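You operate a simulated robot arm through the tools that you are given. There is no shell and no other tool.

Carry out the task below with a simulated two-armed robot. There is one attempt and no reset: what you move stays moved.

## Task
Fit the pole section named on the pole ticket into the jig and lock it.
Fine: tighten the vice knob before the white slider pushes it home; the blue knob locks.

The check looks at the end state, three seconds after you hand in, the way a careful person would. Anything else that was tipped, shoved, dropped, spilled or broken makes it a failure.

## Robot
Two 7-joint arms with fingered hands on one trunk that stands fixed in place. Base frame: the origin is at the foot of the trunk, x ahead of it, y to its left, z up; the work surface is at about z = 900. Units: mm, degrees, N and s.
The left shoulder is at [38, 125, 1202], the right one opposite. With the tool pointing down near the work surface each hand reaches from about 420 to 840 mm from the base axis, measured 20 degrees to its own side. Payload 4 kg a hand.
The TCP of each hand is the grasp point between the finger pads, 29 mm short of the fingertips. In the tool frame z runs along the fingers and y along their closing line. The gripper opens to 100 mm; its body begins 34 mm behind the TCP. The gripper is a hand of 5 fingers: y runs from the thumb to the fingers, the wrist lies at [-15, -105, -177] in the tool frame.
Orientation is told as [roll, pitch, yaw] about the base's x, y, z axes, in that order, counted from this pose: with the fingers straight down and the wrist toward the robot, the tool's x, y and z point along [0, 1, 0], [1, 0, 0] and [0, 0, -1] of the base frame.

## Interface
- The arms move only by the tool arm_command. It takes "left_moves", "right_moves" or both (then of equal length, played together; a hand with none holds still); each is text: rows parted by semicolons, each of 6 numbers parted by spaces: the shift along the tool's x, y, z in mm, then the turn, a rotation vector about the tool's x, y, z in degrees. In form: tx ty tz ax ay az; .... A call has 1 to 20 rows; each row is the pose to reach, as a shift and turn from the pose commanded when the call began, along the tool's axes at that moment. Each row takes 0.2 s and may step no farther than 50 mm and 8.6 degrees from the row before; otherwise, the whole call is refused. Where a pose cannot be reached the arm comes as near as it can. A force on the tool above 90 N (or 10 N above the force at the start of the call, whichever is more), or a blocked arm, ends the call early, and 0.2 s more pass. In this call time passes only in rows, and 0.2 s behind the last. It gives the time, the measured TCP pose, the force on the tool (base axes), the opening and the grip force at its end, in the units of the frame above (readings bear some noise), with the torque about the TCP (base axes, N m) and any sound that the robot's microphone picked up.
- Cameras (640 x 400 px; columns grow to the right, rows downward): "scene" is now at [125.7, -52.5, 1319.6]; the picture's right is [-0.52, -0.85, 0.00], its down [-0.54, 0.33, -0.77] and it looks along [0.66, -0.40, -0.64] (base axes); focal length 214 px, centre (320, 200). "left" rides on the left gripper at [-66, -86, -121] in its tool frame; the picture's right is [-0.76, -0.31, 0.58], its down [0.59, -0.70, 0.40] and it looks along [0.28, 0.64, 0.71] (tool axes); focal length 247 px, centre (320, 200). "right" rides on the right gripper at [66, -86, -121] in its tool frame; the picture's right is [-0.76, 0.31, -0.58], its down [-0.59, -0.70, 0.40] and it looks along [-0.28, 0.64, 0.71] (tool axes); focal length 247 px, centre (320, 200). There is no depth. A picture from a camera that has moved, and an enlarged one, comes with that camera's place and axes in the base frame and with its lens. The place of the scene camera against the robot may be out by one fixed shift of up to 12 mm in any direction.
- grab_frame(camera): a new picture of that camera. The clock stands still meanwhile.
- raise_lower(by): moves the trunk up (or, below 0, down) by that many mm; the arms and the scene camera ride with it, the base frame stays. It gives what a move gives, with no picture.
- move_fingers(index, middle, ring, little, thumb_bend, thumb_turn, hand): sets how far each is bent, from 0 (flat) to 1 (curled in); at 0.3 the hand is open as for a grip, at 0.7 the pads meet at the TCP. One left out holds its place. A second passes; each finger stops where it meets its share of the squeeze, and holds until it gets a number again. It is the only way to open and close the hand. It gives what a move gives, with no picture; readings hold the bend of each and the force on index, middle, ring, little, thumb and palm. thumb_turn goes from beside the hand (0) to across from the fingers (1), as for a grip.
- head_to(pan, tilt): turns the head with the scene camera to pan (to the left, within 80 degrees either way) and tilt (down, from -29 to 69), counted from straight ahead of the robot (the tilt from the chest, where the trunk bows). It gives what a move gives.
- close_up(camera, box): a new picture of the part [left, top, right, bottom] of that camera's present view, enlarged. The clock stands still meanwhile.
- finish_job(): hands the job in; it is judged then, once.

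Places have to be worked out from the pictures, the camera data and where the tool is seen. Open the grippers and draw the arms clear of the work before you hand the job in, unless the task says otherwise.

The tools are called as name(argument=value, ...) on one line, values as JSON. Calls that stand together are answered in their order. arm_command: Moves the arms, as the interface text tells. Its arguments: {"type":"object","properties":{"left_moves":{"type":"string"},"right_moves":{"type":"string"}},"required":[]} The other tools are called the same way: raise_lower (by) moves the trunk up or down; move_fingers (index, middle, ring, little, thumb_bend, thumb_turn, hand) moves the fingers one by one; head_to (pan, tilt) turns the head that bears the scene camera; grab_frame (camera) takes a picture; close_up (camera, box) takes an enlarged picture of a part of a camera's view; finish_job () hands the job in.

At the start:

```text
time_s: 0.0
left_tool_pos: [636.2, 25.8, 1211.2]
left_orientation: [0.0, 0.0, 0.1]
left_wrist_force: [0.2, 1.3, 1.0]
left_torque: [-0.08, 0.01, -0.01]
left_finger_gap: 100.1
left_grasp_force: 0.1
left_shape: jaw
left_bend: [0.3, 0.3, 0.3, 0.3, 0.3, 0.98]
left_finger forces: [0.1, 0.1, 0.0, 0.0, 0.0, 0.1]
right_tool_pos: [393.8, -369.7, 1236.3]
right_orientation: [0.0, 0.0, 0.0]
right_wrist_force: [0.8, -0.6, 0.2]
right_torque: [-0.01, 0.04, -0.01]
right_finger_gap: 99.9
right_grasp_force: 0.0
right_shape: jaw
right_bend: [0.3, 0.3, 0.3, 0.3, 0.3, 0.98]
right_finger forces: [0.0, 0.0, 0.1, 0.0, 0.1, 0.1]
trunk travel left (down, up): [-400.0, 347.0]
head pan, tilt (commanded): [-31.6, 39.5]
```

scene: 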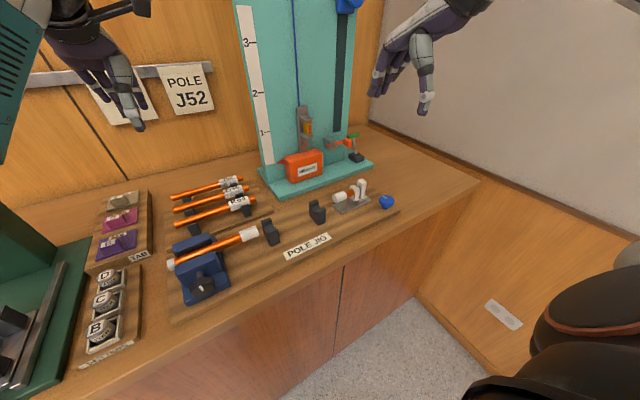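
right: 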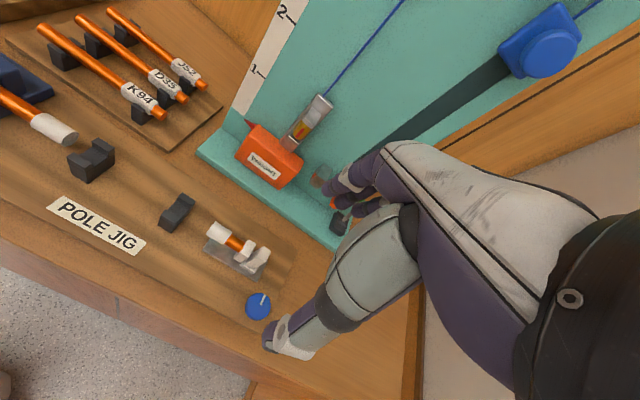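
left: 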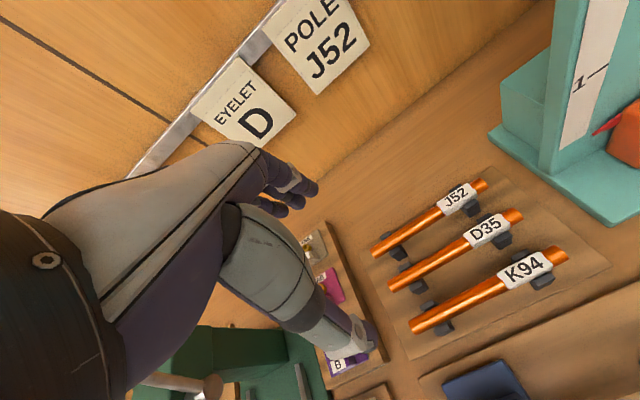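

The pole ticket reads J52, and the J52 section seems to be the farthest one on the rack. I'll take enlarged views to see the rack, the jig, the vice and the knob.

close_up(camera="scene", box=[150, 160, 310, 260])

close_up(camera="scene", box=[160, 210, 320, 310])

close_up(camera="scene", box=[260, 160, 420, 260])

close_up(camera="right", box=[140, 160, 300, 330])

```text
4.00 times, centred on (230, 210) of scene
camera zoom: at [125.7, -52.5, 1319.6], right [-0.52, -0.85, 0.0], down [-0.54, 0.33, -0.77], along [0.66, -0.4, -0.64], focal length 858 px, centre (680, 160)
```

zoom: 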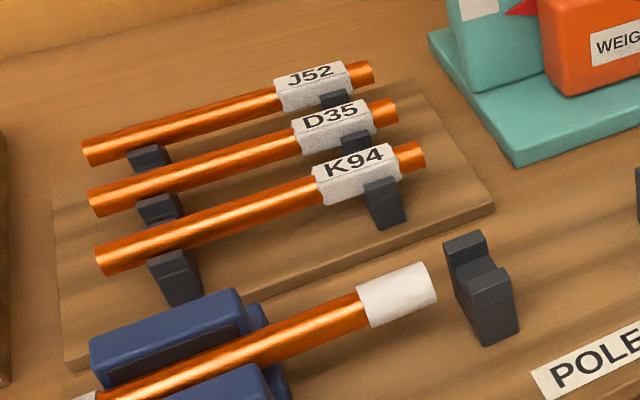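

```text
4.00 times, centred on (240, 260) of scene
camera zoom: at [125.7, -52.5, 1319.6], right [-0.52, -0.85, 0.0], down [-0.54, 0.33, -0.77], along [0.66, -0.4, -0.64], focal length 858 px, centre (640, -40)
```

zoom: 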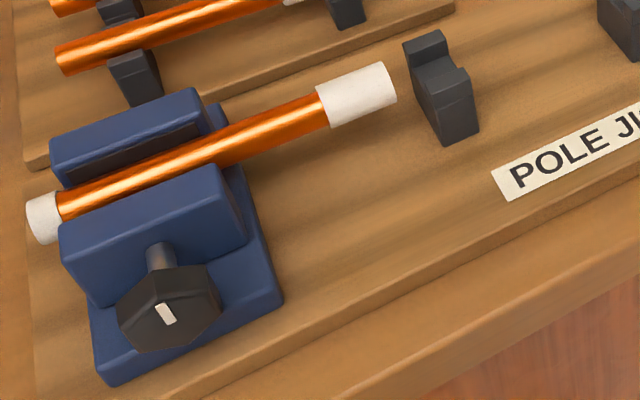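

```text
4.00 times, centred on (340, 210) of scene
camera zoom: at [125.7, -52.5, 1319.6], right [-0.52, -0.85, 0.0], down [-0.54, 0.33, -0.77], along [0.66, -0.4, -0.64], focal length 858 px, centre (240, 160)
```

zoom: 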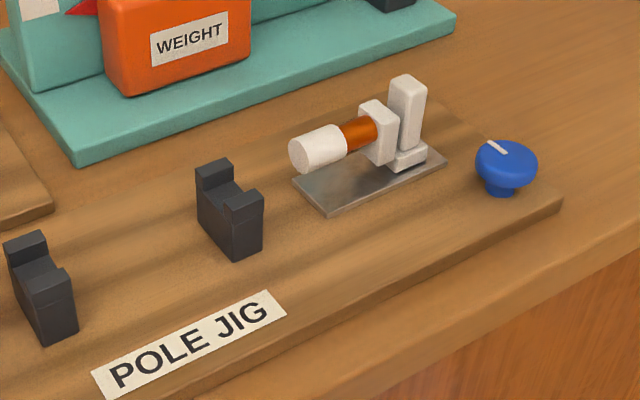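

```text
2.35 times, centred on (220, 245) of right
camera zoom: at [310.2, -304.2, 1358.6], right [0.31, -0.76, 0.58], down [-0.7, -0.59, -0.4], along [0.64, -0.28, -0.71], focal length 581 px, centre (555, 94)
```

zoom: 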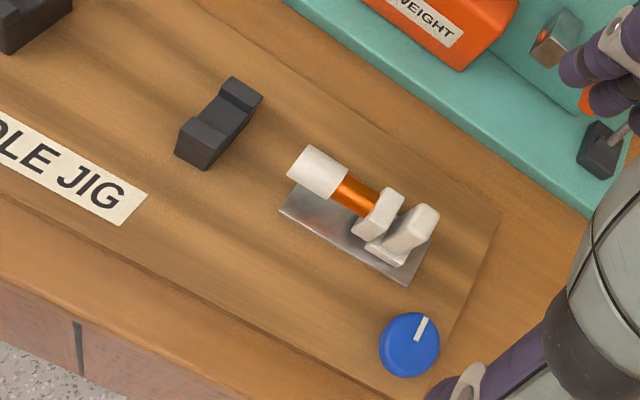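

The jig line runs along y at about x≈490, with the vice on the left, two cradles and the slider on the right. I'll zoom in on the knobs, vice jaws, slider and rack for precise places.

close_up(camera="scene", box=[165, 225, 245, 310])

close_up(camera="scene", box=[325, 170, 405, 220])

close_up(camera="right", box=[200, 215, 280, 325])

close_up(camera="left", box=[360, 160, 620, 350])

close_up(camera="right", box=[0, 0, 240, 150])

```text
4.71 times, centred on (205, 268) of scene
camera zoom: at [125.7, -52.5, 1319.6], right [-0.52, -0.85, 0.0], down [-0.54, 0.33, -0.77], along [0.66, -0.4, -0.64], focal length 1009 px, centre (861, -118)
```

zoom: 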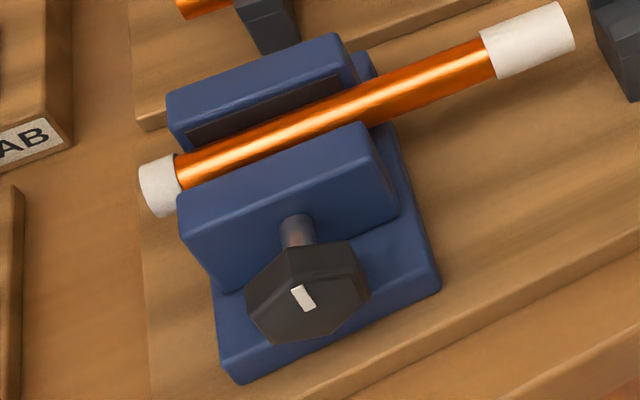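

```text
8.00 times, centred on (365, 195) of scene
camera zoom: at [125.7, -52.5, 1319.6], right [-0.52, -0.85, 0.0], down [-0.54, 0.33, -0.77], along [0.66, -0.4, -0.64], focal length 1716 px, centre (-40, 240)
```

zoom: 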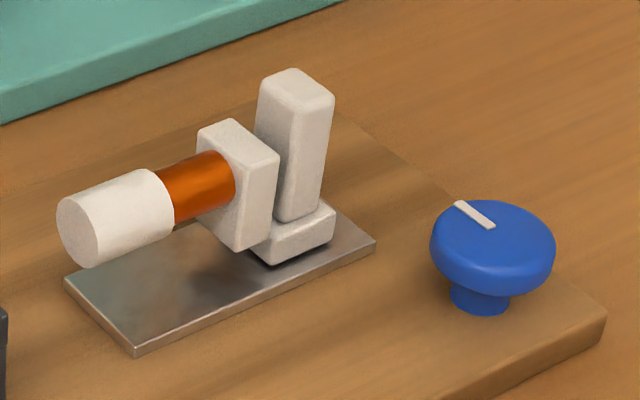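

```text
3.64 times, centred on (240, 270) of right
camera zoom: at [310.2, -304.2, 1358.6], right [0.31, -0.76, 0.58], down [-0.7, -0.59, -0.4], along [0.64, -0.28, -0.71], focal length 898 px, centre (611, -54)
```

zoom: 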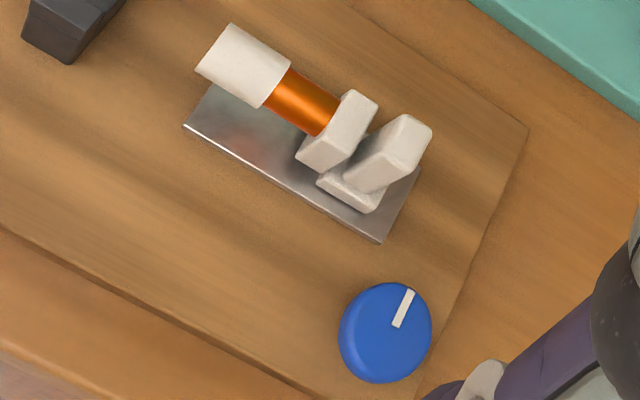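

```text
2.11 times, centred on (490, 255) of left
camera zoom: at [551.8, -39.5, 1333.3], right [-0.31, -0.76, -0.58], down [-0.7, 0.59, -0.4], along [0.64, 0.28, -0.71], focal length 520 px, centre (-38, 84)
```

zoom: 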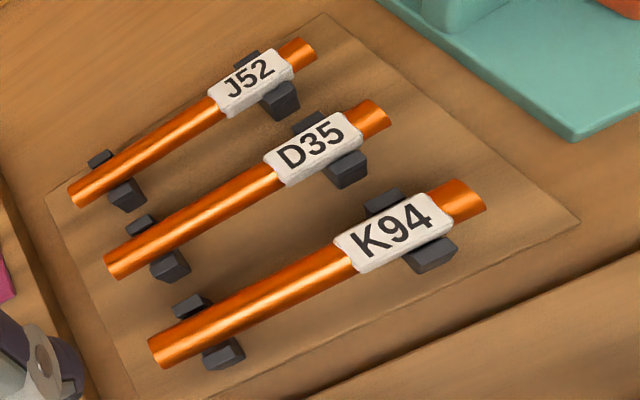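

```text
2.67 times, centred on (120, 75) of right
camera zoom: at [310.2, -304.2, 1358.6], right [0.31, -0.76, 0.58], down [-0.7, -0.59, -0.4], along [0.64, -0.28, -0.71], focal length 659 px, centre (853, 533)
```

zoom: 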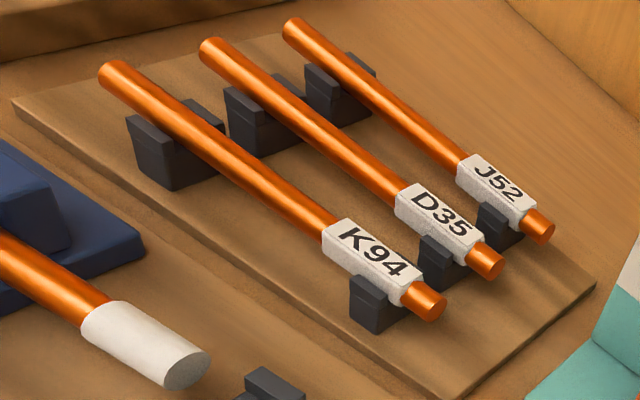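

Jig items are fairly clear, but before moving the left arm I want to see what stands on the left side. I'll turn the head to the left and take a picture.

head_to(pan=15, tilt=45)

grab_frame(camera="scene")

```text
time_s: 1.1
left_tool_pos: [637.1, 25.1, 1210.5]
left_orientation: [0.0, 0.0, 0.0]
left_wrist_force: [0.2, 0.0, -1.1]
left_torque: [-0.01, -0.02, 0.0]
left_finger_gap: 99.9
left_grasp_force: 0.1
left_shape: jaw
left_bend: [0.3, 0.3, 0.3, 0.3, 0.3, 0.98]
left_finger forces: [0.0, 0.0, 0.0, 0.0, 0.0, 0.0]
right_tool_pos: [394.6, -368.9, 1236.2]
right_orientation: [0.0, 0.1, 0.0]
right_wrist_force: [-0.7, -0.5, 0.2]
right_torque: [0.02, -0.01, -0.05]
right_finger_gap: 100.0
right_grasp_force: 0.0
right_shape: jaw
right_bend: [0.3, 0.3, 0.3, 0.3, 0.3, 0.98]
right_finger forces: [0.0, 0.0, 0.1, 0.0, 0.0, 0.0]
trunk travel left (down, up): [-400.0, 347.0]
head pan, tilt (commanded): [15.0, 45.0]
```

```text
taken
camera scene: at [131.6, 13.2, 1311.6], right [0.26, -0.97, 0.0], down [-0.68, -0.18, -0.71], along [0.68, 0.18, -0.71], focal length 214 px, centre (320, 200)
```

scene: 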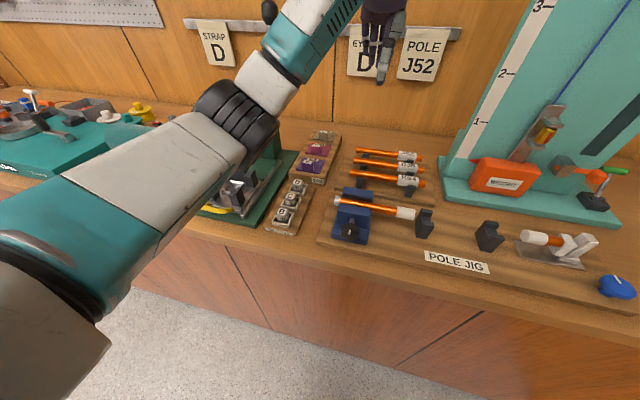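

The teal and white body at the left is the robot's own left arm; a green press stands on the table behind it. I'll zoom from this new angle on the vice, cradles and slider.

close_up(camera="scene", box=[325, 180, 445, 255])

close_up(camera="scene", box=[460, 200, 640, 312])

close_up(camera="scene", box=[340, 135, 450, 205])

close_up(camera="scene", box=[180, 130, 340, 250])

```text
5.33 times, centred on (385, 218) of scene
camera zoom: at [131.6, 13.2, 1311.6], right [0.26, -0.97, 0.0], down [-0.68, -0.18, -0.71], along [0.68, 0.18, -0.71], focal length 1144 px, centre (-27, 107)
```

zoom: 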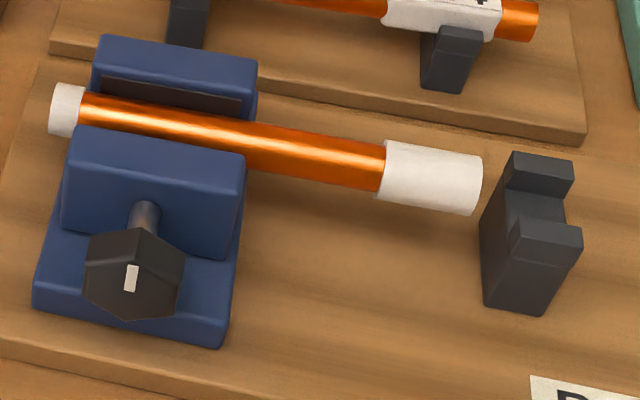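

```text
3.56 times, centred on (550, 256) of scene
camera zoom: at [131.6, 13.2, 1311.6], right [0.26, -0.97, 0.0], down [-0.68, -0.18, -0.71], along [0.68, 0.18, -0.71], focal length 763 px, centre (-498, 1)
```

zoom: 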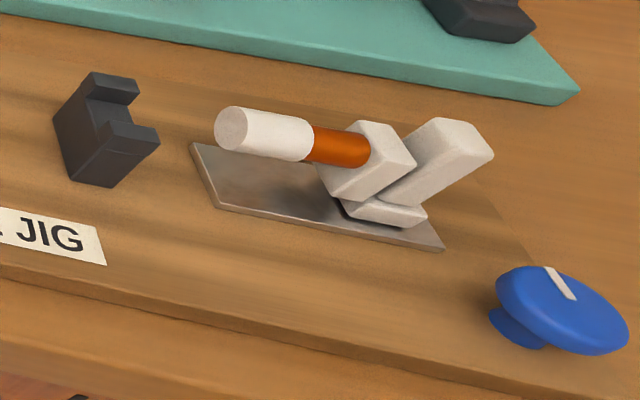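

```text
5.71 times, centred on (395, 170) of scene
camera zoom: at [131.6, 13.2, 1311.6], right [0.26, -0.97, 0.0], down [-0.68, -0.18, -0.71], along [0.68, 0.18, -0.71], focal length 1226 px, centre (-109, 371)
```

zoom: 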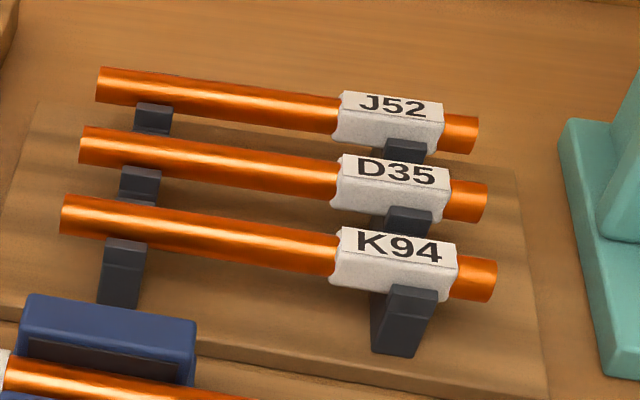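

```text
3.33 times, centred on (260, 190) of scene
camera zoom: at [131.6, 13.2, 1311.6], right [0.26, -0.97, 0.0], down [-0.68, -0.18, -0.71], along [0.68, 0.18, -0.71], focal length 715 px, centre (520, 233)
```

zoom: 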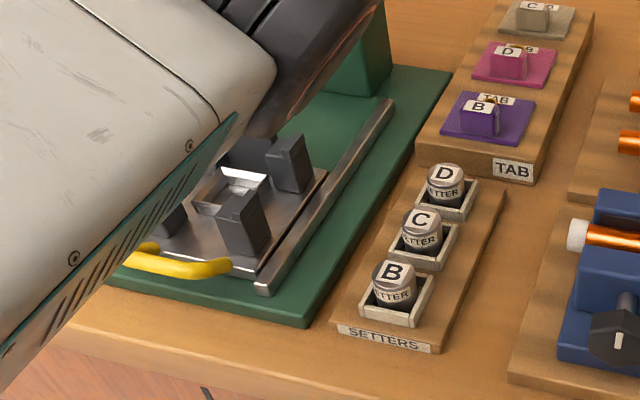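

The vice knob faces the robot with its axis along x, the setters lie to its left at about y≈180, and the blue knob turns on a vertical axis. I'll bring the left hand, turned so that it closes along y, high above the vice knob to look at it with its own camera.

arm_command(left_moves="1 -20 8 0 0 8.2; 2 -40 16 0 0 16.4; 3 -60 25 0 0 24.6; 4 -80 33 0 0 32.8; 5 -100 41 0 0 41; 6 -120 50 0 0 49.2; 7 -140 58 0 0 57.4; 8 -160 66 0 0 65.6; 9 -180 75 0 0 73.8; 10 -200 83 0 0 82; 10 -217 91 0 0 90")

grab_frame(camera="left")

grab_frame(camera="scene")

```text
time_s: 3.5
left_tool_pos: [419.8, 36.4, 1121.2]
left_orientation: [0.0, 0.0, -90.1]
left_wrist_force: [-0.5, -0.6, -0.3]
left_torque: [0.03, 0.01, 0.01]
left_finger_gap: 99.8
left_grasp_force: 0.0
left_shape: jaw
left_bend: [0.3, 0.3, 0.3, 0.3, 0.3, 0.98]
left_finger forces: [0.0, 0.1, 0.0, 0.1, 0.0, 0.0]
right_tool_pos: [394.4, -369.2, 1236.5]
right_orientation: [0.0, 0.0, 0.0]
right_wrist_force: [1.1, 0.3, 0.3]
right_torque: [-0.01, -0.01, 0.04]
right_finger_gap: 99.7
right_grasp_force: 0.1
right_shape: jaw
right_bend: [0.3, 0.3, 0.3, 0.3, 0.3, 0.98]
right_finger forces: [0.1, 0.0, 0.0, 0.1, 0.0, 0.0]
trunk travel left (down, up): [-400.0, 347.0]
head pan, tilt (commanded): [15.0, 45.0]
```

```text
taken
camera left: at [355.0, 123.8, 1242.5], right [-0.76, 0.31, -0.58], down [0.59, 0.7, -0.4], along [0.28, -0.64, -0.71], focal length 247 px, centre (320, 200)
```

left: 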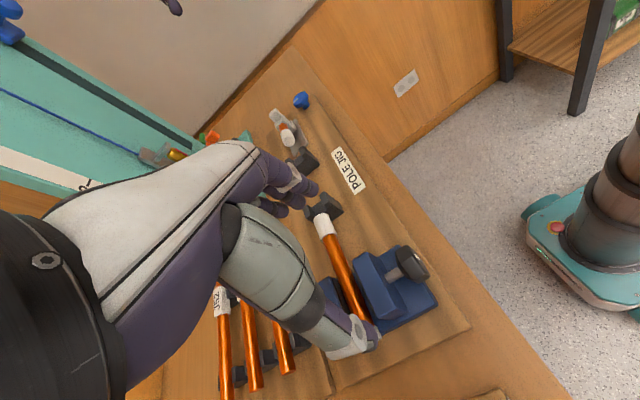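

```text
taken
camera scene: at [131.5, 13.4, 1311.7], right [0.26, -0.97, 0.0], down [-0.68, -0.18, -0.71], along [0.68, 0.18, -0.71], focal length 214 px, centre (320, 200)
```

scene: 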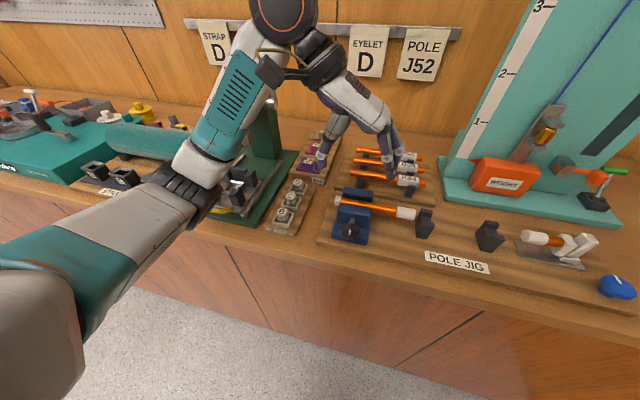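

The left hand is now above the vice; I'll zoom in with its camera on the vice and knob, and on the whole jig line.

close_up(camera="left", box=[300, 200, 460, 340])

close_up(camera="left", box=[230, 80, 390, 220])

close_up(camera="scene", box=[150, 60, 430, 235])

```text
2.86 times, centred on (380, 270) of left
camera zoom: at [355.0, 123.8, 1242.5], right [-0.76, 0.31, -0.58], down [0.59, 0.7, -0.4], along [0.28, -0.64, -0.71], focal length 706 px, centre (149, 0)
```

zoom: 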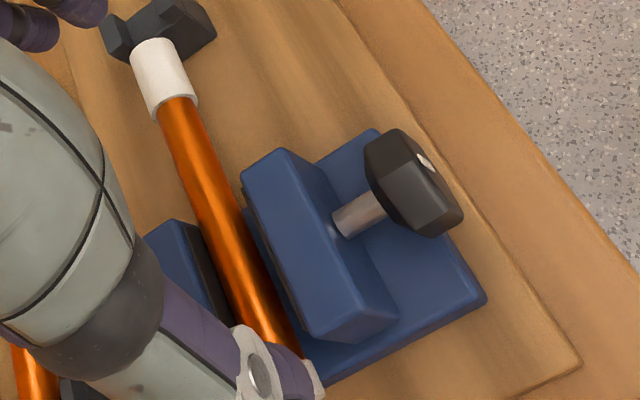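

```text
2.86 times, centred on (310, 150) of left
camera zoom: at [355.0, 123.8, 1242.5], right [-0.76, 0.31, -0.58], down [0.59, 0.7, -0.4], along [0.28, -0.64, -0.71], focal length 706 px, centre (349, 343)
```

zoom: 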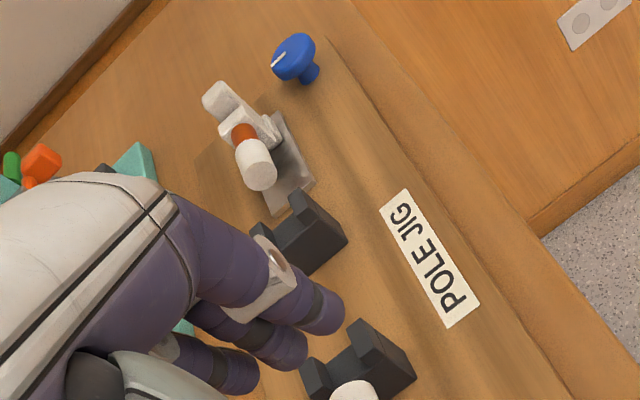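

```text
2.29 times, centred on (290, 148) of scene
camera zoom: at [131.5, 13.4, 1311.7], right [0.26, -0.97, 0.0], down [-0.68, -0.18, -0.71], along [0.68, 0.18, -0.71], focal length 490 px, centre (389, 320)
```

zoom: 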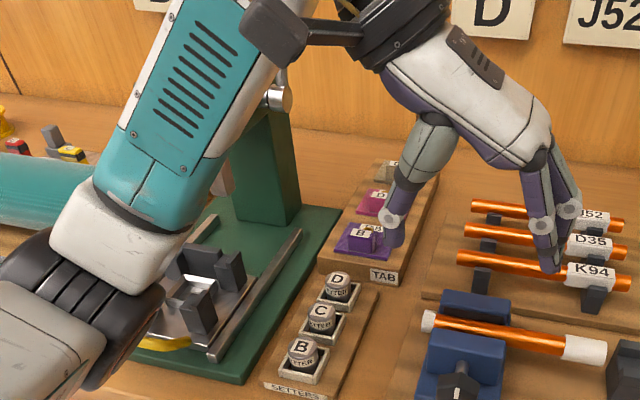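

From this camera the knob lies near x≈392–414, y≈23, but its height is uncertain. I'll shift the left hand sideways and down to get a second view for triangulation.

arm_command(left_moves="0 -30 30 0 0 0; 0 -60 60 0 0 0")

grab_frame(camera="left")

close_up(camera="left", box=[280, 140, 440, 260])

```text
time_s: 4.1
left_tool_pos: [420.4, 98.0, 1062.1]
left_orientation: [0.1, 0.0, -90.1]
left_wrist_force: [0.7, -0.3, 0.1]
left_torque: [-0.03, -0.02, 0.02]
left_finger_gap: 99.6
left_grasp_force: 0.0
left_shape: jaw
left_bend: [0.3, 0.3, 0.3, 0.3, 0.3, 0.98]
left_finger forces: [0.1, 0.0, 0.0, 0.0, 0.0, 0.1]
right_tool_pos: [395.3, -368.0, 1238.5]
right_orientation: [0.0, 0.1, 0.1]
right_wrist_force: [-0.3, 0.6, -0.4]
right_torque: [0.01, 0.0, 0.0]
right_finger_gap: 100.0
right_grasp_force: 0.1
right_shape: jaw
right_bend: [0.3, 0.3, 0.3, 0.3, 0.3, 0.98]
right_finger forces: [0.0, 0.1, 0.0, 0.1, 0.0, 0.0]
trunk travel left (down, up): [-400.0, 347.0]
head pan, tilt (commanded): [15.0, 45.0]
```

```text
taken
camera left: at [355.3, 182.9, 1183.7], right [-0.76, 0.31, -0.58], down [0.59, 0.7, -0.4], along [0.28, -0.64, -0.71], focal length 247 px, centre (320, 200)
```

left: 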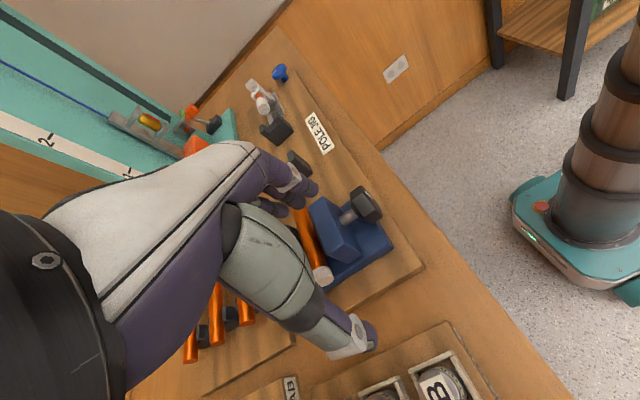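

```text
3.33 times, centred on (360, 200) of left
camera zoom: at [355.3, 182.9, 1183.7], right [-0.76, 0.31, -0.58], down [0.59, 0.7, -0.4], along [0.28, -0.64, -0.71], focal length 823 px, centre (187, 200)
```

zoom: 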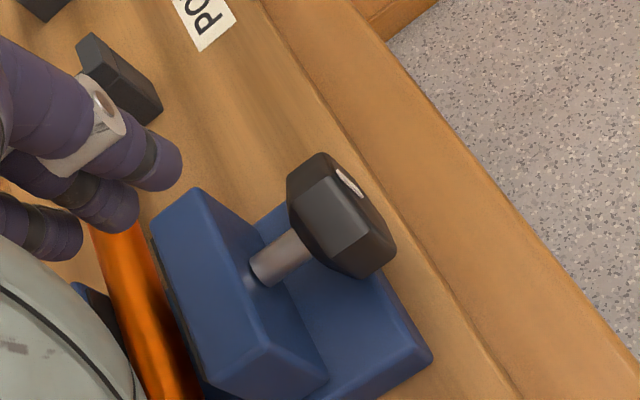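

Triangulating the two left-hand views puts the knob axle at about [429, 29, 964], the knob front at x≈387 and the vice base top at z≈924. Next I need the finger layout of the hand, so I'll zoom in on it, and on the cradles and slider from this second view.

close_up(camera="scene", box=[220, 80, 420, 240])

close_up(camera="left", box=[230, 50, 350, 170])

close_up(camera="left", box=[220, 130, 400, 370])

```text
2.50 times, centred on (320, 160) of scene
camera zoom: at [131.4, 13.8, 1311.7], right [0.26, -0.97, 0.0], down [-0.68, -0.18, -0.71], along [0.68, 0.18, -0.71], focal length 536 px, centre (320, 300)
```

zoom: 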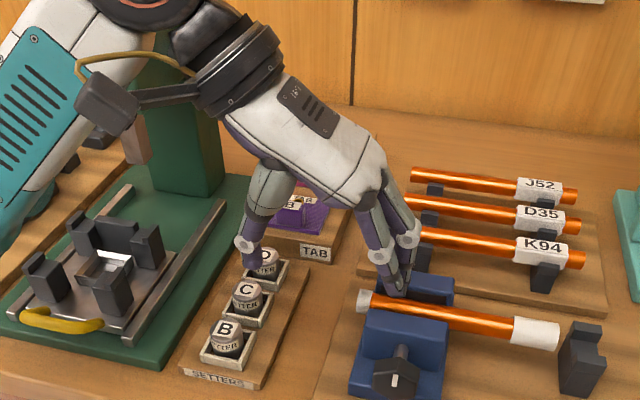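

```text
3.33 times, centred on (290, 110) of left
camera zoom: at [355.3, 182.9, 1183.7], right [-0.76, 0.31, -0.58], down [0.59, 0.7, -0.4], along [0.28, -0.64, -0.71], focal length 823 px, centre (420, 500)
```

zoom: 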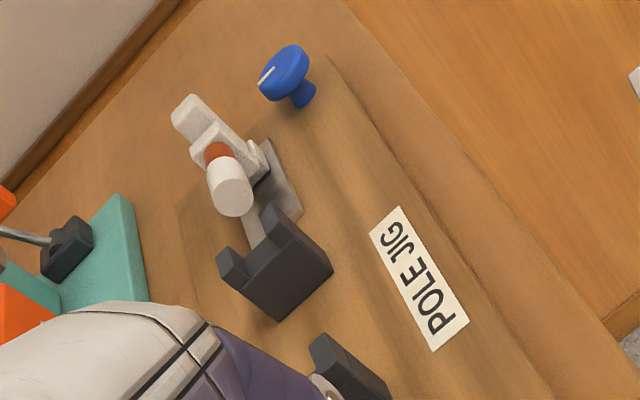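

```text
1.67 times, centred on (310, 250) of left
camera zoom: at [355.3, 182.9, 1183.7], right [-0.76, 0.31, -0.58], down [0.59, 0.7, -0.4], along [0.28, -0.64, -0.71], focal length 412 px, centre (337, 117)
```

zoom: 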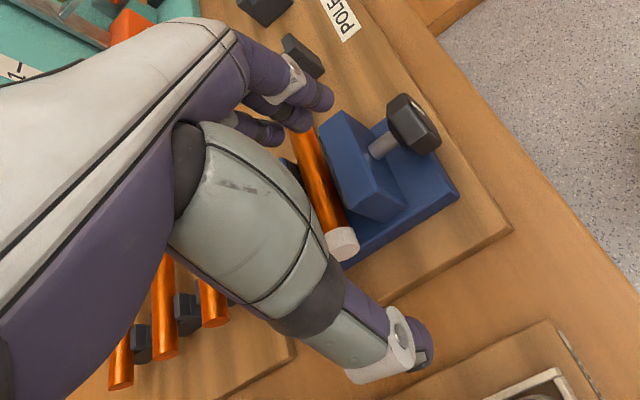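

The thumb and the nearest finger appear to oppose each other at tool x≈0. I'll zoom in tighter on the fingers to get their layout.

close_up(camera="scene", box=[275, 120, 365, 205])

close_up(camera="left", box=[240, 140, 340, 230])

```text
4.71 times, centred on (320, 162) of scene
camera zoom: at [131.4, 13.8, 1311.7], right [0.26, -0.97, 0.0], down [-0.68, -0.18, -0.71], along [0.68, 0.18, -0.71], focal length 1009 px, centre (320, 376)
```

zoom: 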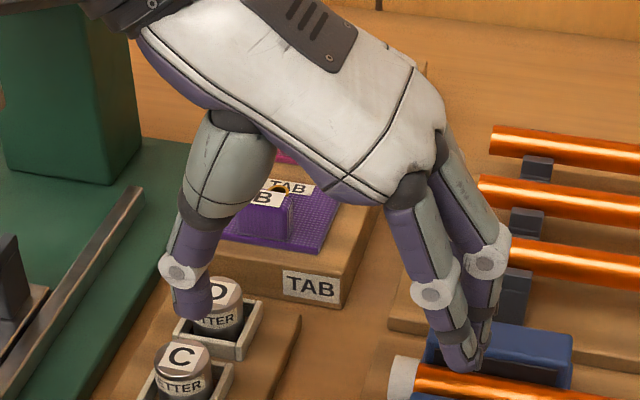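

```text
4.44 times, centred on (290, 185) of left
camera zoom: at [355.3, 182.9, 1183.7], right [-0.76, 0.31, -0.58], down [0.59, 0.7, -0.4], along [0.28, -0.64, -0.71], focal length 1098 px, centre (453, 267)
```

zoom: 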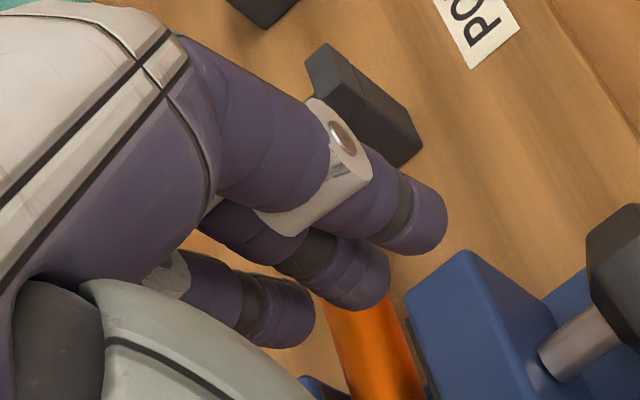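

The fingers sit at tool x ≈ -6, 12, 28 and 45, with the thumb near 0, so index and middle can pinch the knob from the front if ring and little are curled away. I'll raise the trunk to give the arm room for a forward-pointing pose and curl those two fingers.

raise_lower(by=100)

move_fingers(hand="left", ring=1.0, little=1.0)

arm_command(left_moves="-10 9 19 0 7.5 0; -20 17 38 0 15 0; -30 26 57 0 22.5 0; -40 35 76 0 30 0; -50 43 95 0 37.5 0; -60 52 114 0 45 0; -70 61 133 0 52.5 0; -80 69 152 0 60 0")

grab_frame(camera="left")

grab_frame(camera="scene")

```text
time_s: 5.5
left_tool_pos: [418.8, 95.7, 1159.9]
left_orientation: [-0.2, 0.0, -90.0]
left_wrist_force: [0.4, 0.1, -0.5]
left_torque: [0.01, -0.01, 0.03]
left_finger_gap: 99.7
left_grasp_force: 0.0
left_shape: jaw
left_bend: [0.3, 0.3, 0.3, 0.3, 0.3, 0.98]
left_finger forces: [0.0, 0.0, 0.1, 0.1, 0.0, 0.1]
right_tool_pos: [393.9, -370.2, 1336.8]
right_orientation: [0.1, 0.0, 0.0]
right_wrist_force: [-0.5, 0.0, -0.8]
right_torque: [-0.01, -0.02, 0.0]
right_finger_gap: 99.5
right_grasp_force: 0.0
right_shape: jaw
right_bend: [0.3, 0.3, 0.3, 0.3, 0.3, 0.98]
right_finger forces: [0.1, 0.0, 0.0, 0.1, 0.1, 0.0]
trunk travel left (down, up): [-500.0, 247.0]
head pan, tilt (commanded): [15.0, 45.0]
```

```text
time_s: 6.5
left_tool_pos: [418.0, 96.3, 1160.5]
left_orientation: [0.0, 0.1, -90.0]
left_wrist_force: [0.8, 0.4, 0.9]
left_torque: [-0.02, 0.04, 0.0]
left_finger_gap: 98.5
left_grasp_force: 0.0
left_shape: fingers
left_bend: [0.3, 0.3, 1.0, 1.0, 0.3, 0.98]
left_finger forces: [0.0, 0.0, 0.0, 0.0, 0.1, 0.0]
right_tool_pos: [394.5, -370.2, 1337.1]
right_orientation: [0.0, 0.0, -0.1]
right_wrist_force: [-1.3, -0.4, 0.7]
right_torque: [-0.04, -0.02, 0.0]
right_finger_gap: 99.8
right_grasp_force: 0.1
right_shape: jaw
right_bend: [0.3, 0.3, 0.3, 0.3, 0.3, 0.98]
right_finger forces: [0.0, 0.1, 0.0, 0.0, 0.0, 0.2]
trunk travel left (down, up): [-500.0, 247.0]
head pan, tilt (commanded): [15.0, 45.0]
```

```text
time_s: 8.3
left_tool_pos: [338.6, 26.1, 1007.1]
left_orientation: [60.1, 0.0, -90.1]
left_wrist_force: [0.1, 0.2, 0.0]
left_torque: [-0.02, 0.03, 0.01]
left_finger_gap: 98.5
left_grasp_force: 0.0
left_shape: fingers
left_bend: [0.3, 0.3, 1.0, 1.0, 0.3, 0.98]
left_finger forces: [0.0, 0.0, 0.1, 0.0, 0.0, 0.0]
left hand out of reach, approached as far as the arm can: row 6, 7
right_tool_pos: [393.5, -369.0, 1337.5]
right_orientation: [-0.1, 0.0, -0.1]
right_wrist_force: [0.2, 0.6, -0.4]
right_torque: [0.0, -0.03, 0.01]
right_finger_gap: 99.9
right_grasp_force: 0.1
right_shape: jaw
right_bend: [0.3, 0.3, 0.3, 0.3, 0.3, 0.98]
right_finger forces: [0.1, 0.0, 0.0, 0.0, 0.0, 0.1]
trunk travel left (down, up): [-500.0, 247.0]
head pan, tilt (commanded): [15.0, 45.0]
```

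```text
taken
camera left: at [202.0, 112.1, 1011.7], right [0.12, 0.31, -0.94], down [0.64, 0.7, 0.31], along [0.76, -0.64, -0.11], focal length 247 px, centre (320, 200)
```

left: 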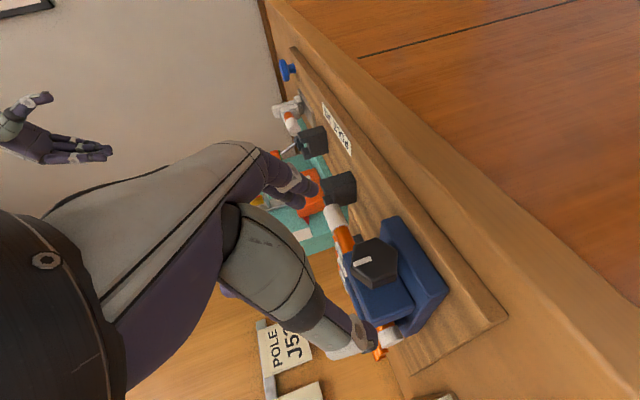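

```text
taken
camera scene: at [117.2, 13.2, 1412.9], right [0.26, -0.97, 0.0], down [-0.68, -0.18, -0.71], along [0.68, 0.18, -0.71], focal length 214 px, centre (320, 200)
```

scene: 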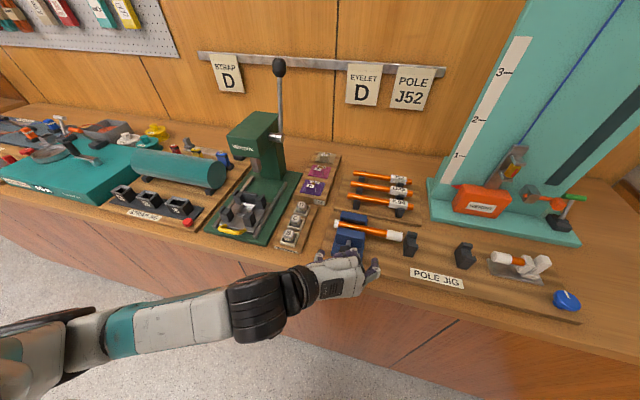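

The forward-pointing pose is reached and the camera faces the knob. I'll zoom in for an accurate look at the knob face and the vice.

close_up(camera="left", box=[310, 200, 470, 360])

close_up(camera="scene", box=[290, 200, 430, 310])

close_up(camera="left", box=[240, 50, 380, 230])

```text
2.50 times, centred on (390, 280) of left
camera zoom: at [202.0, 112.1, 1011.7], right [0.12, 0.31, -0.94], down [0.64, 0.7, 0.31], along [0.76, -0.64, -0.11], focal length 617 px, centre (145, 0)
```

zoom: 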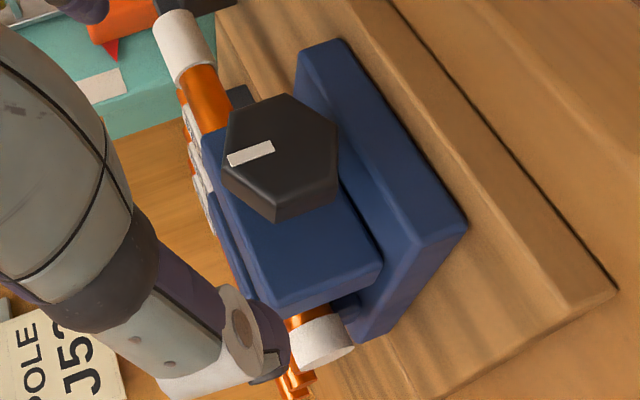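

```text
3.64 times, centred on (360, 255) of scene
camera zoom: at [117.2, 13.2, 1412.9], right [0.26, -0.97, 0.0], down [-0.68, -0.18, -0.71], along [0.68, 0.18, -0.71], focal length 780 px, centre (174, 0)
```

zoom: 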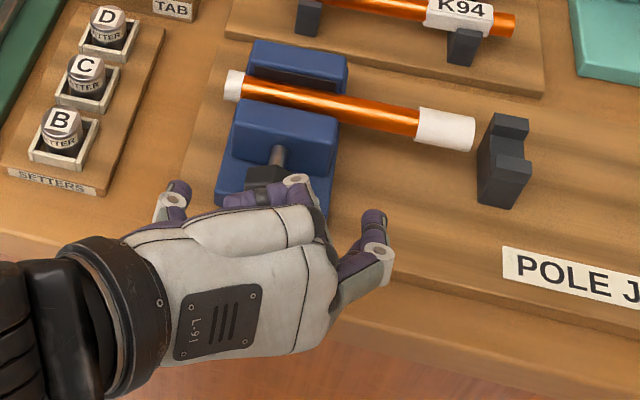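

```text
2.22 times, centred on (310, 140) of left
camera zoom: at [202.0, 112.1, 1011.7], right [0.12, 0.31, -0.94], down [0.64, 0.7, 0.31], along [0.76, -0.64, -0.11], focal length 549 px, centre (342, 333)
```

zoom: 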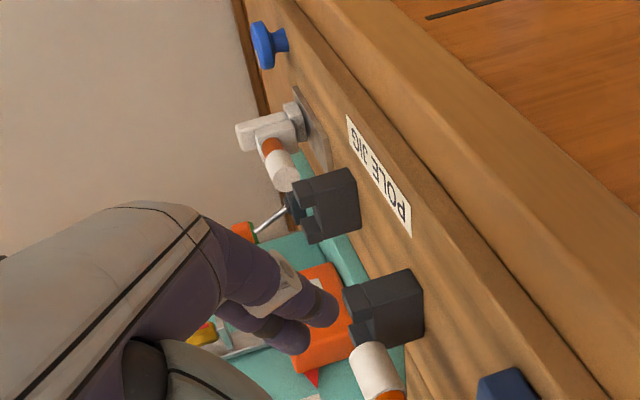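

The knob is a hexagon, about 39 mm across flats, with flats facing left and right, its mark pointing up, and its centre near [~397, 30, 963]. I'll advance most of the way towards it with the open hand, then look again.

arm_command(left_moves="-4 -1 15 0 0 0; -8 -2 31 0 0 0; -12.5 -3.9 46 0 0 0")

close_up(camera="left", box=[230, 140, 430, 340])

close_up(camera="scene", box=[290, 200, 430, 310])

```text
time_s: 9.1
left_tool_pos: [372.9, 31.3, 976.2]
left_orientation: [60.0, -0.1, -90.0]
left_wrist_force: [-0.2, 0.2, -0.1]
left_torque: [-0.01, 0.01, -0.01]
left_finger_gap: 98.3
left_grasp_force: 0.0
left_shape: fingers
left_bend: [0.3, 0.3, 1.0, 1.0, 0.3, 0.98]
left_finger forces: [0.0, 0.0, 0.0, 0.0, 0.0, 0.1]
right_tool_pos: [394.2, -369.4, 1337.2]
right_orientation: [0.0, 0.0, 0.0]
right_wrist_force: [-0.7, 0.5, 0.0]
right_torque: [0.0, 0.01, -0.01]
right_finger_gap: 99.9
right_grasp_force: 0.1
right_shape: jaw
right_bend: [0.3, 0.3, 0.3, 0.3, 0.3, 0.98]
right_finger forces: [0.0, 0.0, 0.0, 0.0, 0.0, 0.0]
trunk travel left (down, up): [-500.0, 247.0]
head pan, tilt (commanded): [15.0, 45.0]
```

```text
2.00 times, centred on (330, 240) of left
camera zoom: at [236.2, 117.4, 979.4], right [0.12, 0.31, -0.94], down [0.64, 0.7, 0.31], along [0.76, -0.64, -0.11], focal length 494 px, centre (300, 120)
```

zoom: 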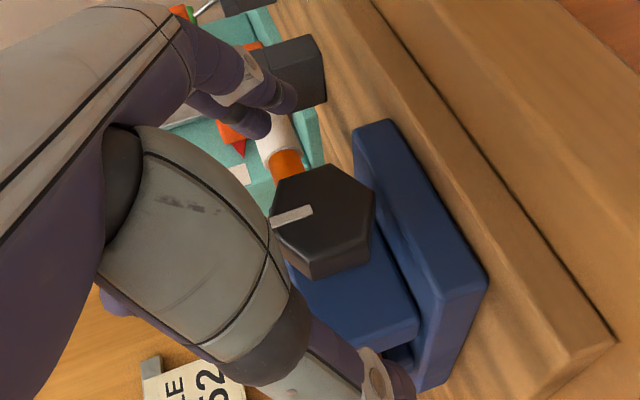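

```text
3.64 times, centred on (360, 255) of scene
camera zoom: at [118.2, 13.3, 1412.8], right [0.26, -0.97, 0.0], down [-0.68, -0.18, -0.71], along [0.68, 0.18, -0.71], focal length 780 px, centre (174, 0)
```

zoom: 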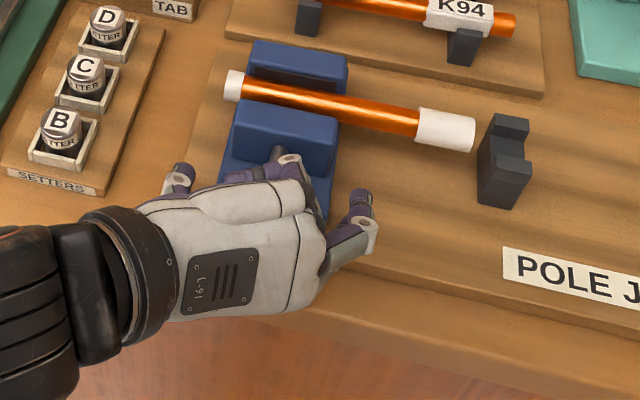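

The knob front centre now triangulates to about [390, 31.5, 963], straight ahead of the tool. I'll advance 25 mm so that the pads flank the flats, then close thumb, index and middle on it.

arm_command(left_moves="-0.4 0 12 0 0 0; -0.9 -0.2 24 0 0 0")

move_fingers(hand="left", index=0.6, middle=0.6, thumb_bend=0.6)

close_up(camera="left", box=[230, 140, 430, 340])

close_up(camera="scene", box=[290, 200, 430, 310])

```text
time_s: 9.7
left_tool_pos: [393.2, 30.6, 961.5]
left_orientation: [60.0, 0.1, -89.9]
left_wrist_force: [0.5, 0.0, -0.4]
left_torque: [-0.02, -0.01, -0.01]
left_finger_gap: 98.2
left_grasp_force: 0.1
left_shape: fingers
left_bend: [0.3, 0.3, 1.0, 1.0, 0.3, 0.98]
left_finger forces: [0.1, 0.0, 0.0, 0.1, 0.1, 0.0]
right_tool_pos: [394.4, -369.4, 1338.4]
right_orientation: [0.0, 0.0, 0.1]
right_wrist_force: [0.1, -0.4, -0.3]
right_torque: [0.01, 0.01, 0.0]
right_finger_gap: 99.7
right_grasp_force: 0.0
right_shape: jaw
right_bend: [0.3, 0.3, 0.3, 0.3, 0.3, 0.98]
right_finger forces: [0.0, 0.0, 0.1, 0.0, 0.1, 0.0]
trunk travel left (down, up): [-500.0, 247.0]
head pan, tilt (commanded): [15.0, 45.0]
```

```text
time_s: 10.7
left_tool_pos: [391.5, 30.4, 962.2]
left_orientation: [59.9, 0.1, -90.1]
left_wrist_force: [-2.6, -9.7, -0.1]
left_torque: [0.0, 0.03, -0.32]
left_finger_gap: 28.8
left_grasp_force: 5.0
left_shape: fingers
left_bend: [0.58, 0.52, 1.0, 1.0, 0.6, 0.98]
left_finger forces: [3.1, 6.7, 0.0, 0.0, 0.2, 0.0]
right_tool_pos: [393.7, -371.3, 1338.0]
right_orientation: [0.1, 0.0, 0.0]
right_wrist_force: [0.6, 0.3, -0.7]
right_torque: [-0.01, -0.02, -0.01]
right_finger_gap: 99.8
right_grasp_force: 0.0
right_shape: jaw
right_bend: [0.3, 0.3, 0.3, 0.3, 0.3, 0.98]
right_finger forces: [0.1, 0.0, 0.0, 0.1, 0.1, 0.1]
trunk travel left (down, up): [-500.0, 247.0]
head pan, tilt (commanded): [15.0, 45.0]
```

```text
2.00 times, centred on (330, 240) of left
camera zoom: at [256.2, 116.8, 966.9], right [0.12, 0.31, -0.94], down [0.64, 0.7, 0.31], along [0.76, -0.64, -0.11], focal length 494 px, centre (300, 120)
```

zoom: 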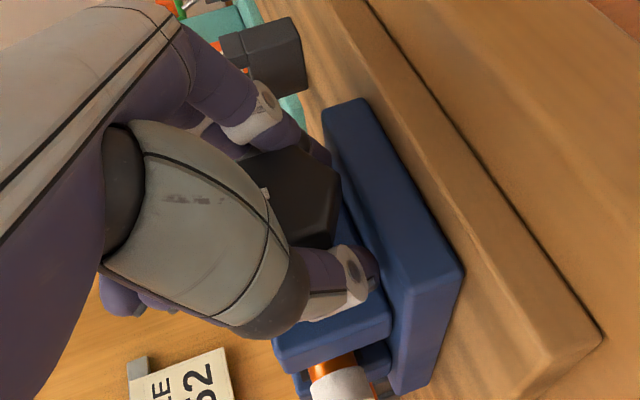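

```text
3.64 times, centred on (360, 255) of scene
camera zoom: at [117.8, 12.1, 1412.8], right [0.26, -0.97, 0.0], down [-0.68, -0.18, -0.71], along [0.68, 0.18, -0.71], focal length 780 px, centre (174, 0)
```

zoom: 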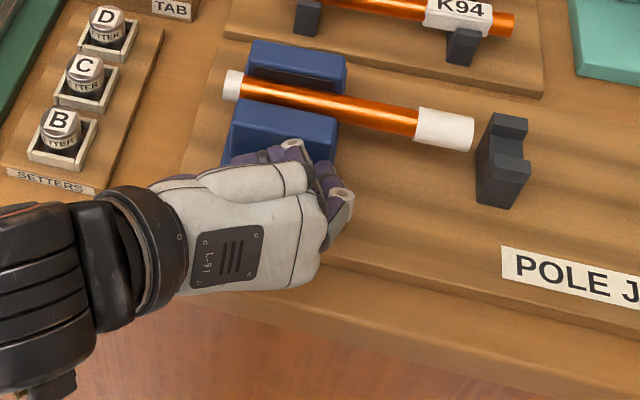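

Index and middle touch the knob, but the thumb has not met it yet, so the knob sits a few mm towards the finger side. I'll close the thumb further so that the pinch is two-sided.

move_fingers(hand="left", thumb_bend=0.75)

close_up(camera="left", box=[230, 140, 430, 340])

```text
time_s: 11.7
left_tool_pos: [394.3, 32.1, 961.4]
left_orientation: [60.1, 0.1, -90.0]
left_wrist_force: [0.7, 1.7, -1.4]
left_torque: [0.02, -0.05, -0.32]
left_finger_gap: 24.0
left_grasp_force: 11.3
left_shape: fingers
left_bend: [0.57, 0.51, 1.0, 1.0, 0.65, 0.97]
left_finger forces: [3.7, 7.3, 0.0, 0.1, 10.9, 0.1]
right_tool_pos: [393.4, -371.0, 1336.3]
right_orientation: [0.0, 0.0, 0.0]
right_wrist_force: [0.4, 0.4, 0.8]
right_torque: [0.02, 0.0, 0.01]
right_finger_gap: 99.9
right_grasp_force: 0.0
right_shape: jaw
right_bend: [0.3, 0.3, 0.3, 0.3, 0.3, 0.98]
right_finger forces: [0.0, 0.0, 0.0, 0.0, 0.0, 0.1]
trunk travel left (down, up): [-500.0, 247.0]
head pan, tilt (commanded): [15.0, 45.0]
```

```text
2.00 times, centred on (330, 240) of left
camera zoom: at [257.1, 118.4, 966.4], right [0.12, 0.31, -0.94], down [0.64, 0.7, 0.31], along [0.76, -0.64, -0.11], focal length 494 px, centre (300, 120)
```

zoom: 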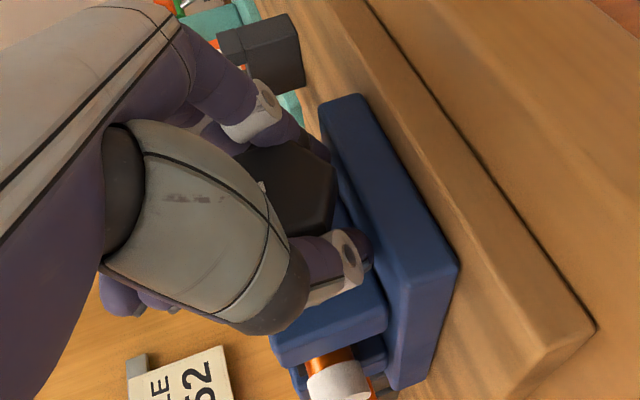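

The pinch is balanced at about 11 N. I'll try a first small clockwise turn of 16° about the knob axis and watch torque, force and the mark.

arm_command(left_moves="0.5 -0.1 -0.3 4 0 6.93; 1.0 -0.1 -0.6 8 0 13.86")

close_up(camera="left", box=[230, 140, 430, 340])

```text
time_s: 12.3
left_tool_pos: [392.9, 29.2, 965.0]
left_orientation: [60.3, 15.8, -90.1]
left_wrist_force: [1.8, -4.0, 4.8]
left_torque: [-0.76, -0.33, -0.76]
left_finger_gap: 26.2
left_grasp_force: 23.1
left_shape: fingers
left_bend: [0.57, 0.51, 1.0, 1.0, 0.66, 0.94]
left_finger forces: [18.3, 12.5, 0.0, 0.1, 14.3, 0.0]
right_tool_pos: [394.0, -370.4, 1335.6]
right_orientation: [0.0, 0.0, 0.0]
right_wrist_force: [-0.4, 0.8, -0.4]
right_torque: [-0.03, -0.03, 0.0]
right_finger_gap: 99.8
right_grasp_force: 0.0
right_shape: jaw
right_bend: [0.3, 0.3, 0.3, 0.3, 0.3, 0.98]
right_finger forces: [0.1, 0.1, 0.0, 0.0, 0.1, 0.1]
trunk travel left (down, up): [-500.0, 247.0]
head pan, tilt (commanded): [15.0, 45.0]
```

```text
2.00 times, centred on (330, 240) of left
camera zoom: at [257.6, 112.1, 992.4], right [0.13, 0.55, -0.82], down [0.64, 0.59, 0.49], along [0.76, -0.59, -0.28], focal length 494 px, centre (300, 120)
```

zoom: 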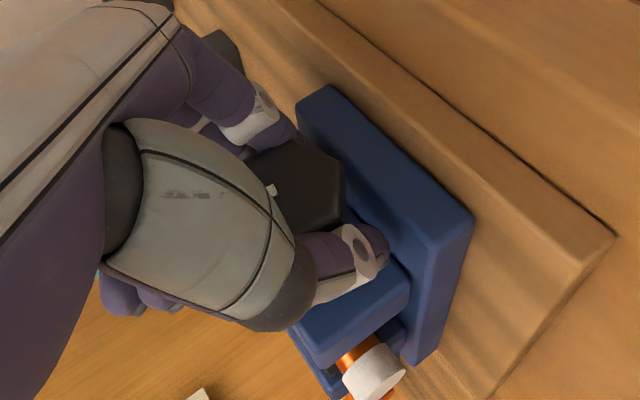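

Torque about x reads −0.76 N·m and the knob followed most of the turn. I'll squeeze more firmly and turn a further 24°.

move_fingers(hand="left", index=0.75, middle=0.75, thumb_bend=0.85)

arm_command(left_moves="0.5 -0.1 -0.3 4 0 6.93; 1.0 -0.1 -0.6 8 0 13.86; 1.5 -0.1 -0.9 12 0 20.8")

close_up(camera="left", box=[230, 140, 430, 340])

```text
time_s: 13.3
left_tool_pos: [392.8, 30.5, 964.7]
left_orientation: [60.1, 16.0, -90.0]
left_wrist_force: [2.2, -1.7, 9.5]
left_torque: [-0.67, -0.39, -0.85]
left_finger_gap: 21.7
left_grasp_force: 30.4
left_shape: fingers
left_bend: [0.53, 0.5, 1.0, 1.0, 0.62, 0.94]
left_finger forces: [24.0, 13.3, 0.1, 0.0, 23.8, 0.0]
right_tool_pos: [394.1, -370.3, 1336.5]
right_orientation: [0.0, 0.0, 0.0]
right_wrist_force: [0.0, 0.7, -0.1]
right_torque: [-0.04, 0.0, -0.02]
right_finger_gap: 99.7
right_grasp_force: 0.1
right_shape: jaw
right_bend: [0.3, 0.3, 0.3, 0.3, 0.3, 0.98]
right_finger forces: [0.1, 0.0, 0.1, 0.0, 0.1, 0.0]
trunk travel left (down, up): [-500.0, 247.0]
head pan, tilt (commanded): [15.0, 45.0]
```

```text
time_s: 14.1
left_tool_pos: [393.5, 25.6, 966.0]
left_orientation: [60.3, 39.7, -90.3]
left_wrist_force: [6.1, -16.5, 11.6]
left_torque: [-1.57, -0.7, -1.85]
left_finger_gap: 21.5
left_grasp_force: 58.8
left_shape: fingers
left_bend: [0.53, 0.47, 1.0, 1.0, 0.64, 0.91]
left_finger forces: [56.5, 34.2, 0.1, 0.0, 26.4, 0.0]
right_tool_pos: [394.4, -371.0, 1337.5]
right_orientation: [0.0, 0.0, 0.1]
right_wrist_force: [-0.2, 0.5, -0.3]
right_torque: [0.0, -0.02, 0.02]
right_finger_gap: 99.7
right_grasp_force: 0.1
right_shape: jaw
right_bend: [0.3, 0.3, 0.3, 0.3, 0.3, 0.98]
right_finger forces: [0.0, 0.0, 0.1, 0.0, 0.0, 0.0]
trunk travel left (down, up): [-500.0, 247.0]
head pan, tilt (commanded): [15.0, 45.0]
```

```text
2.00 times, centred on (330, 240) of left
camera zoom: at [257.4, 91.3, 1024.3], right [0.13, 0.84, -0.53], down [0.64, 0.34, 0.69], along [0.76, -0.43, -0.49], focal length 494 px, centre (300, 120)
```

zoom: 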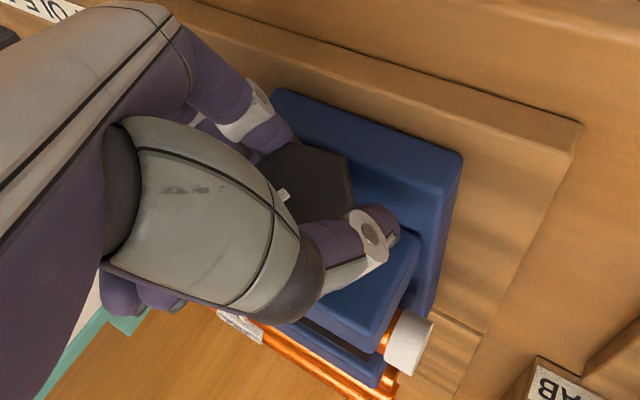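

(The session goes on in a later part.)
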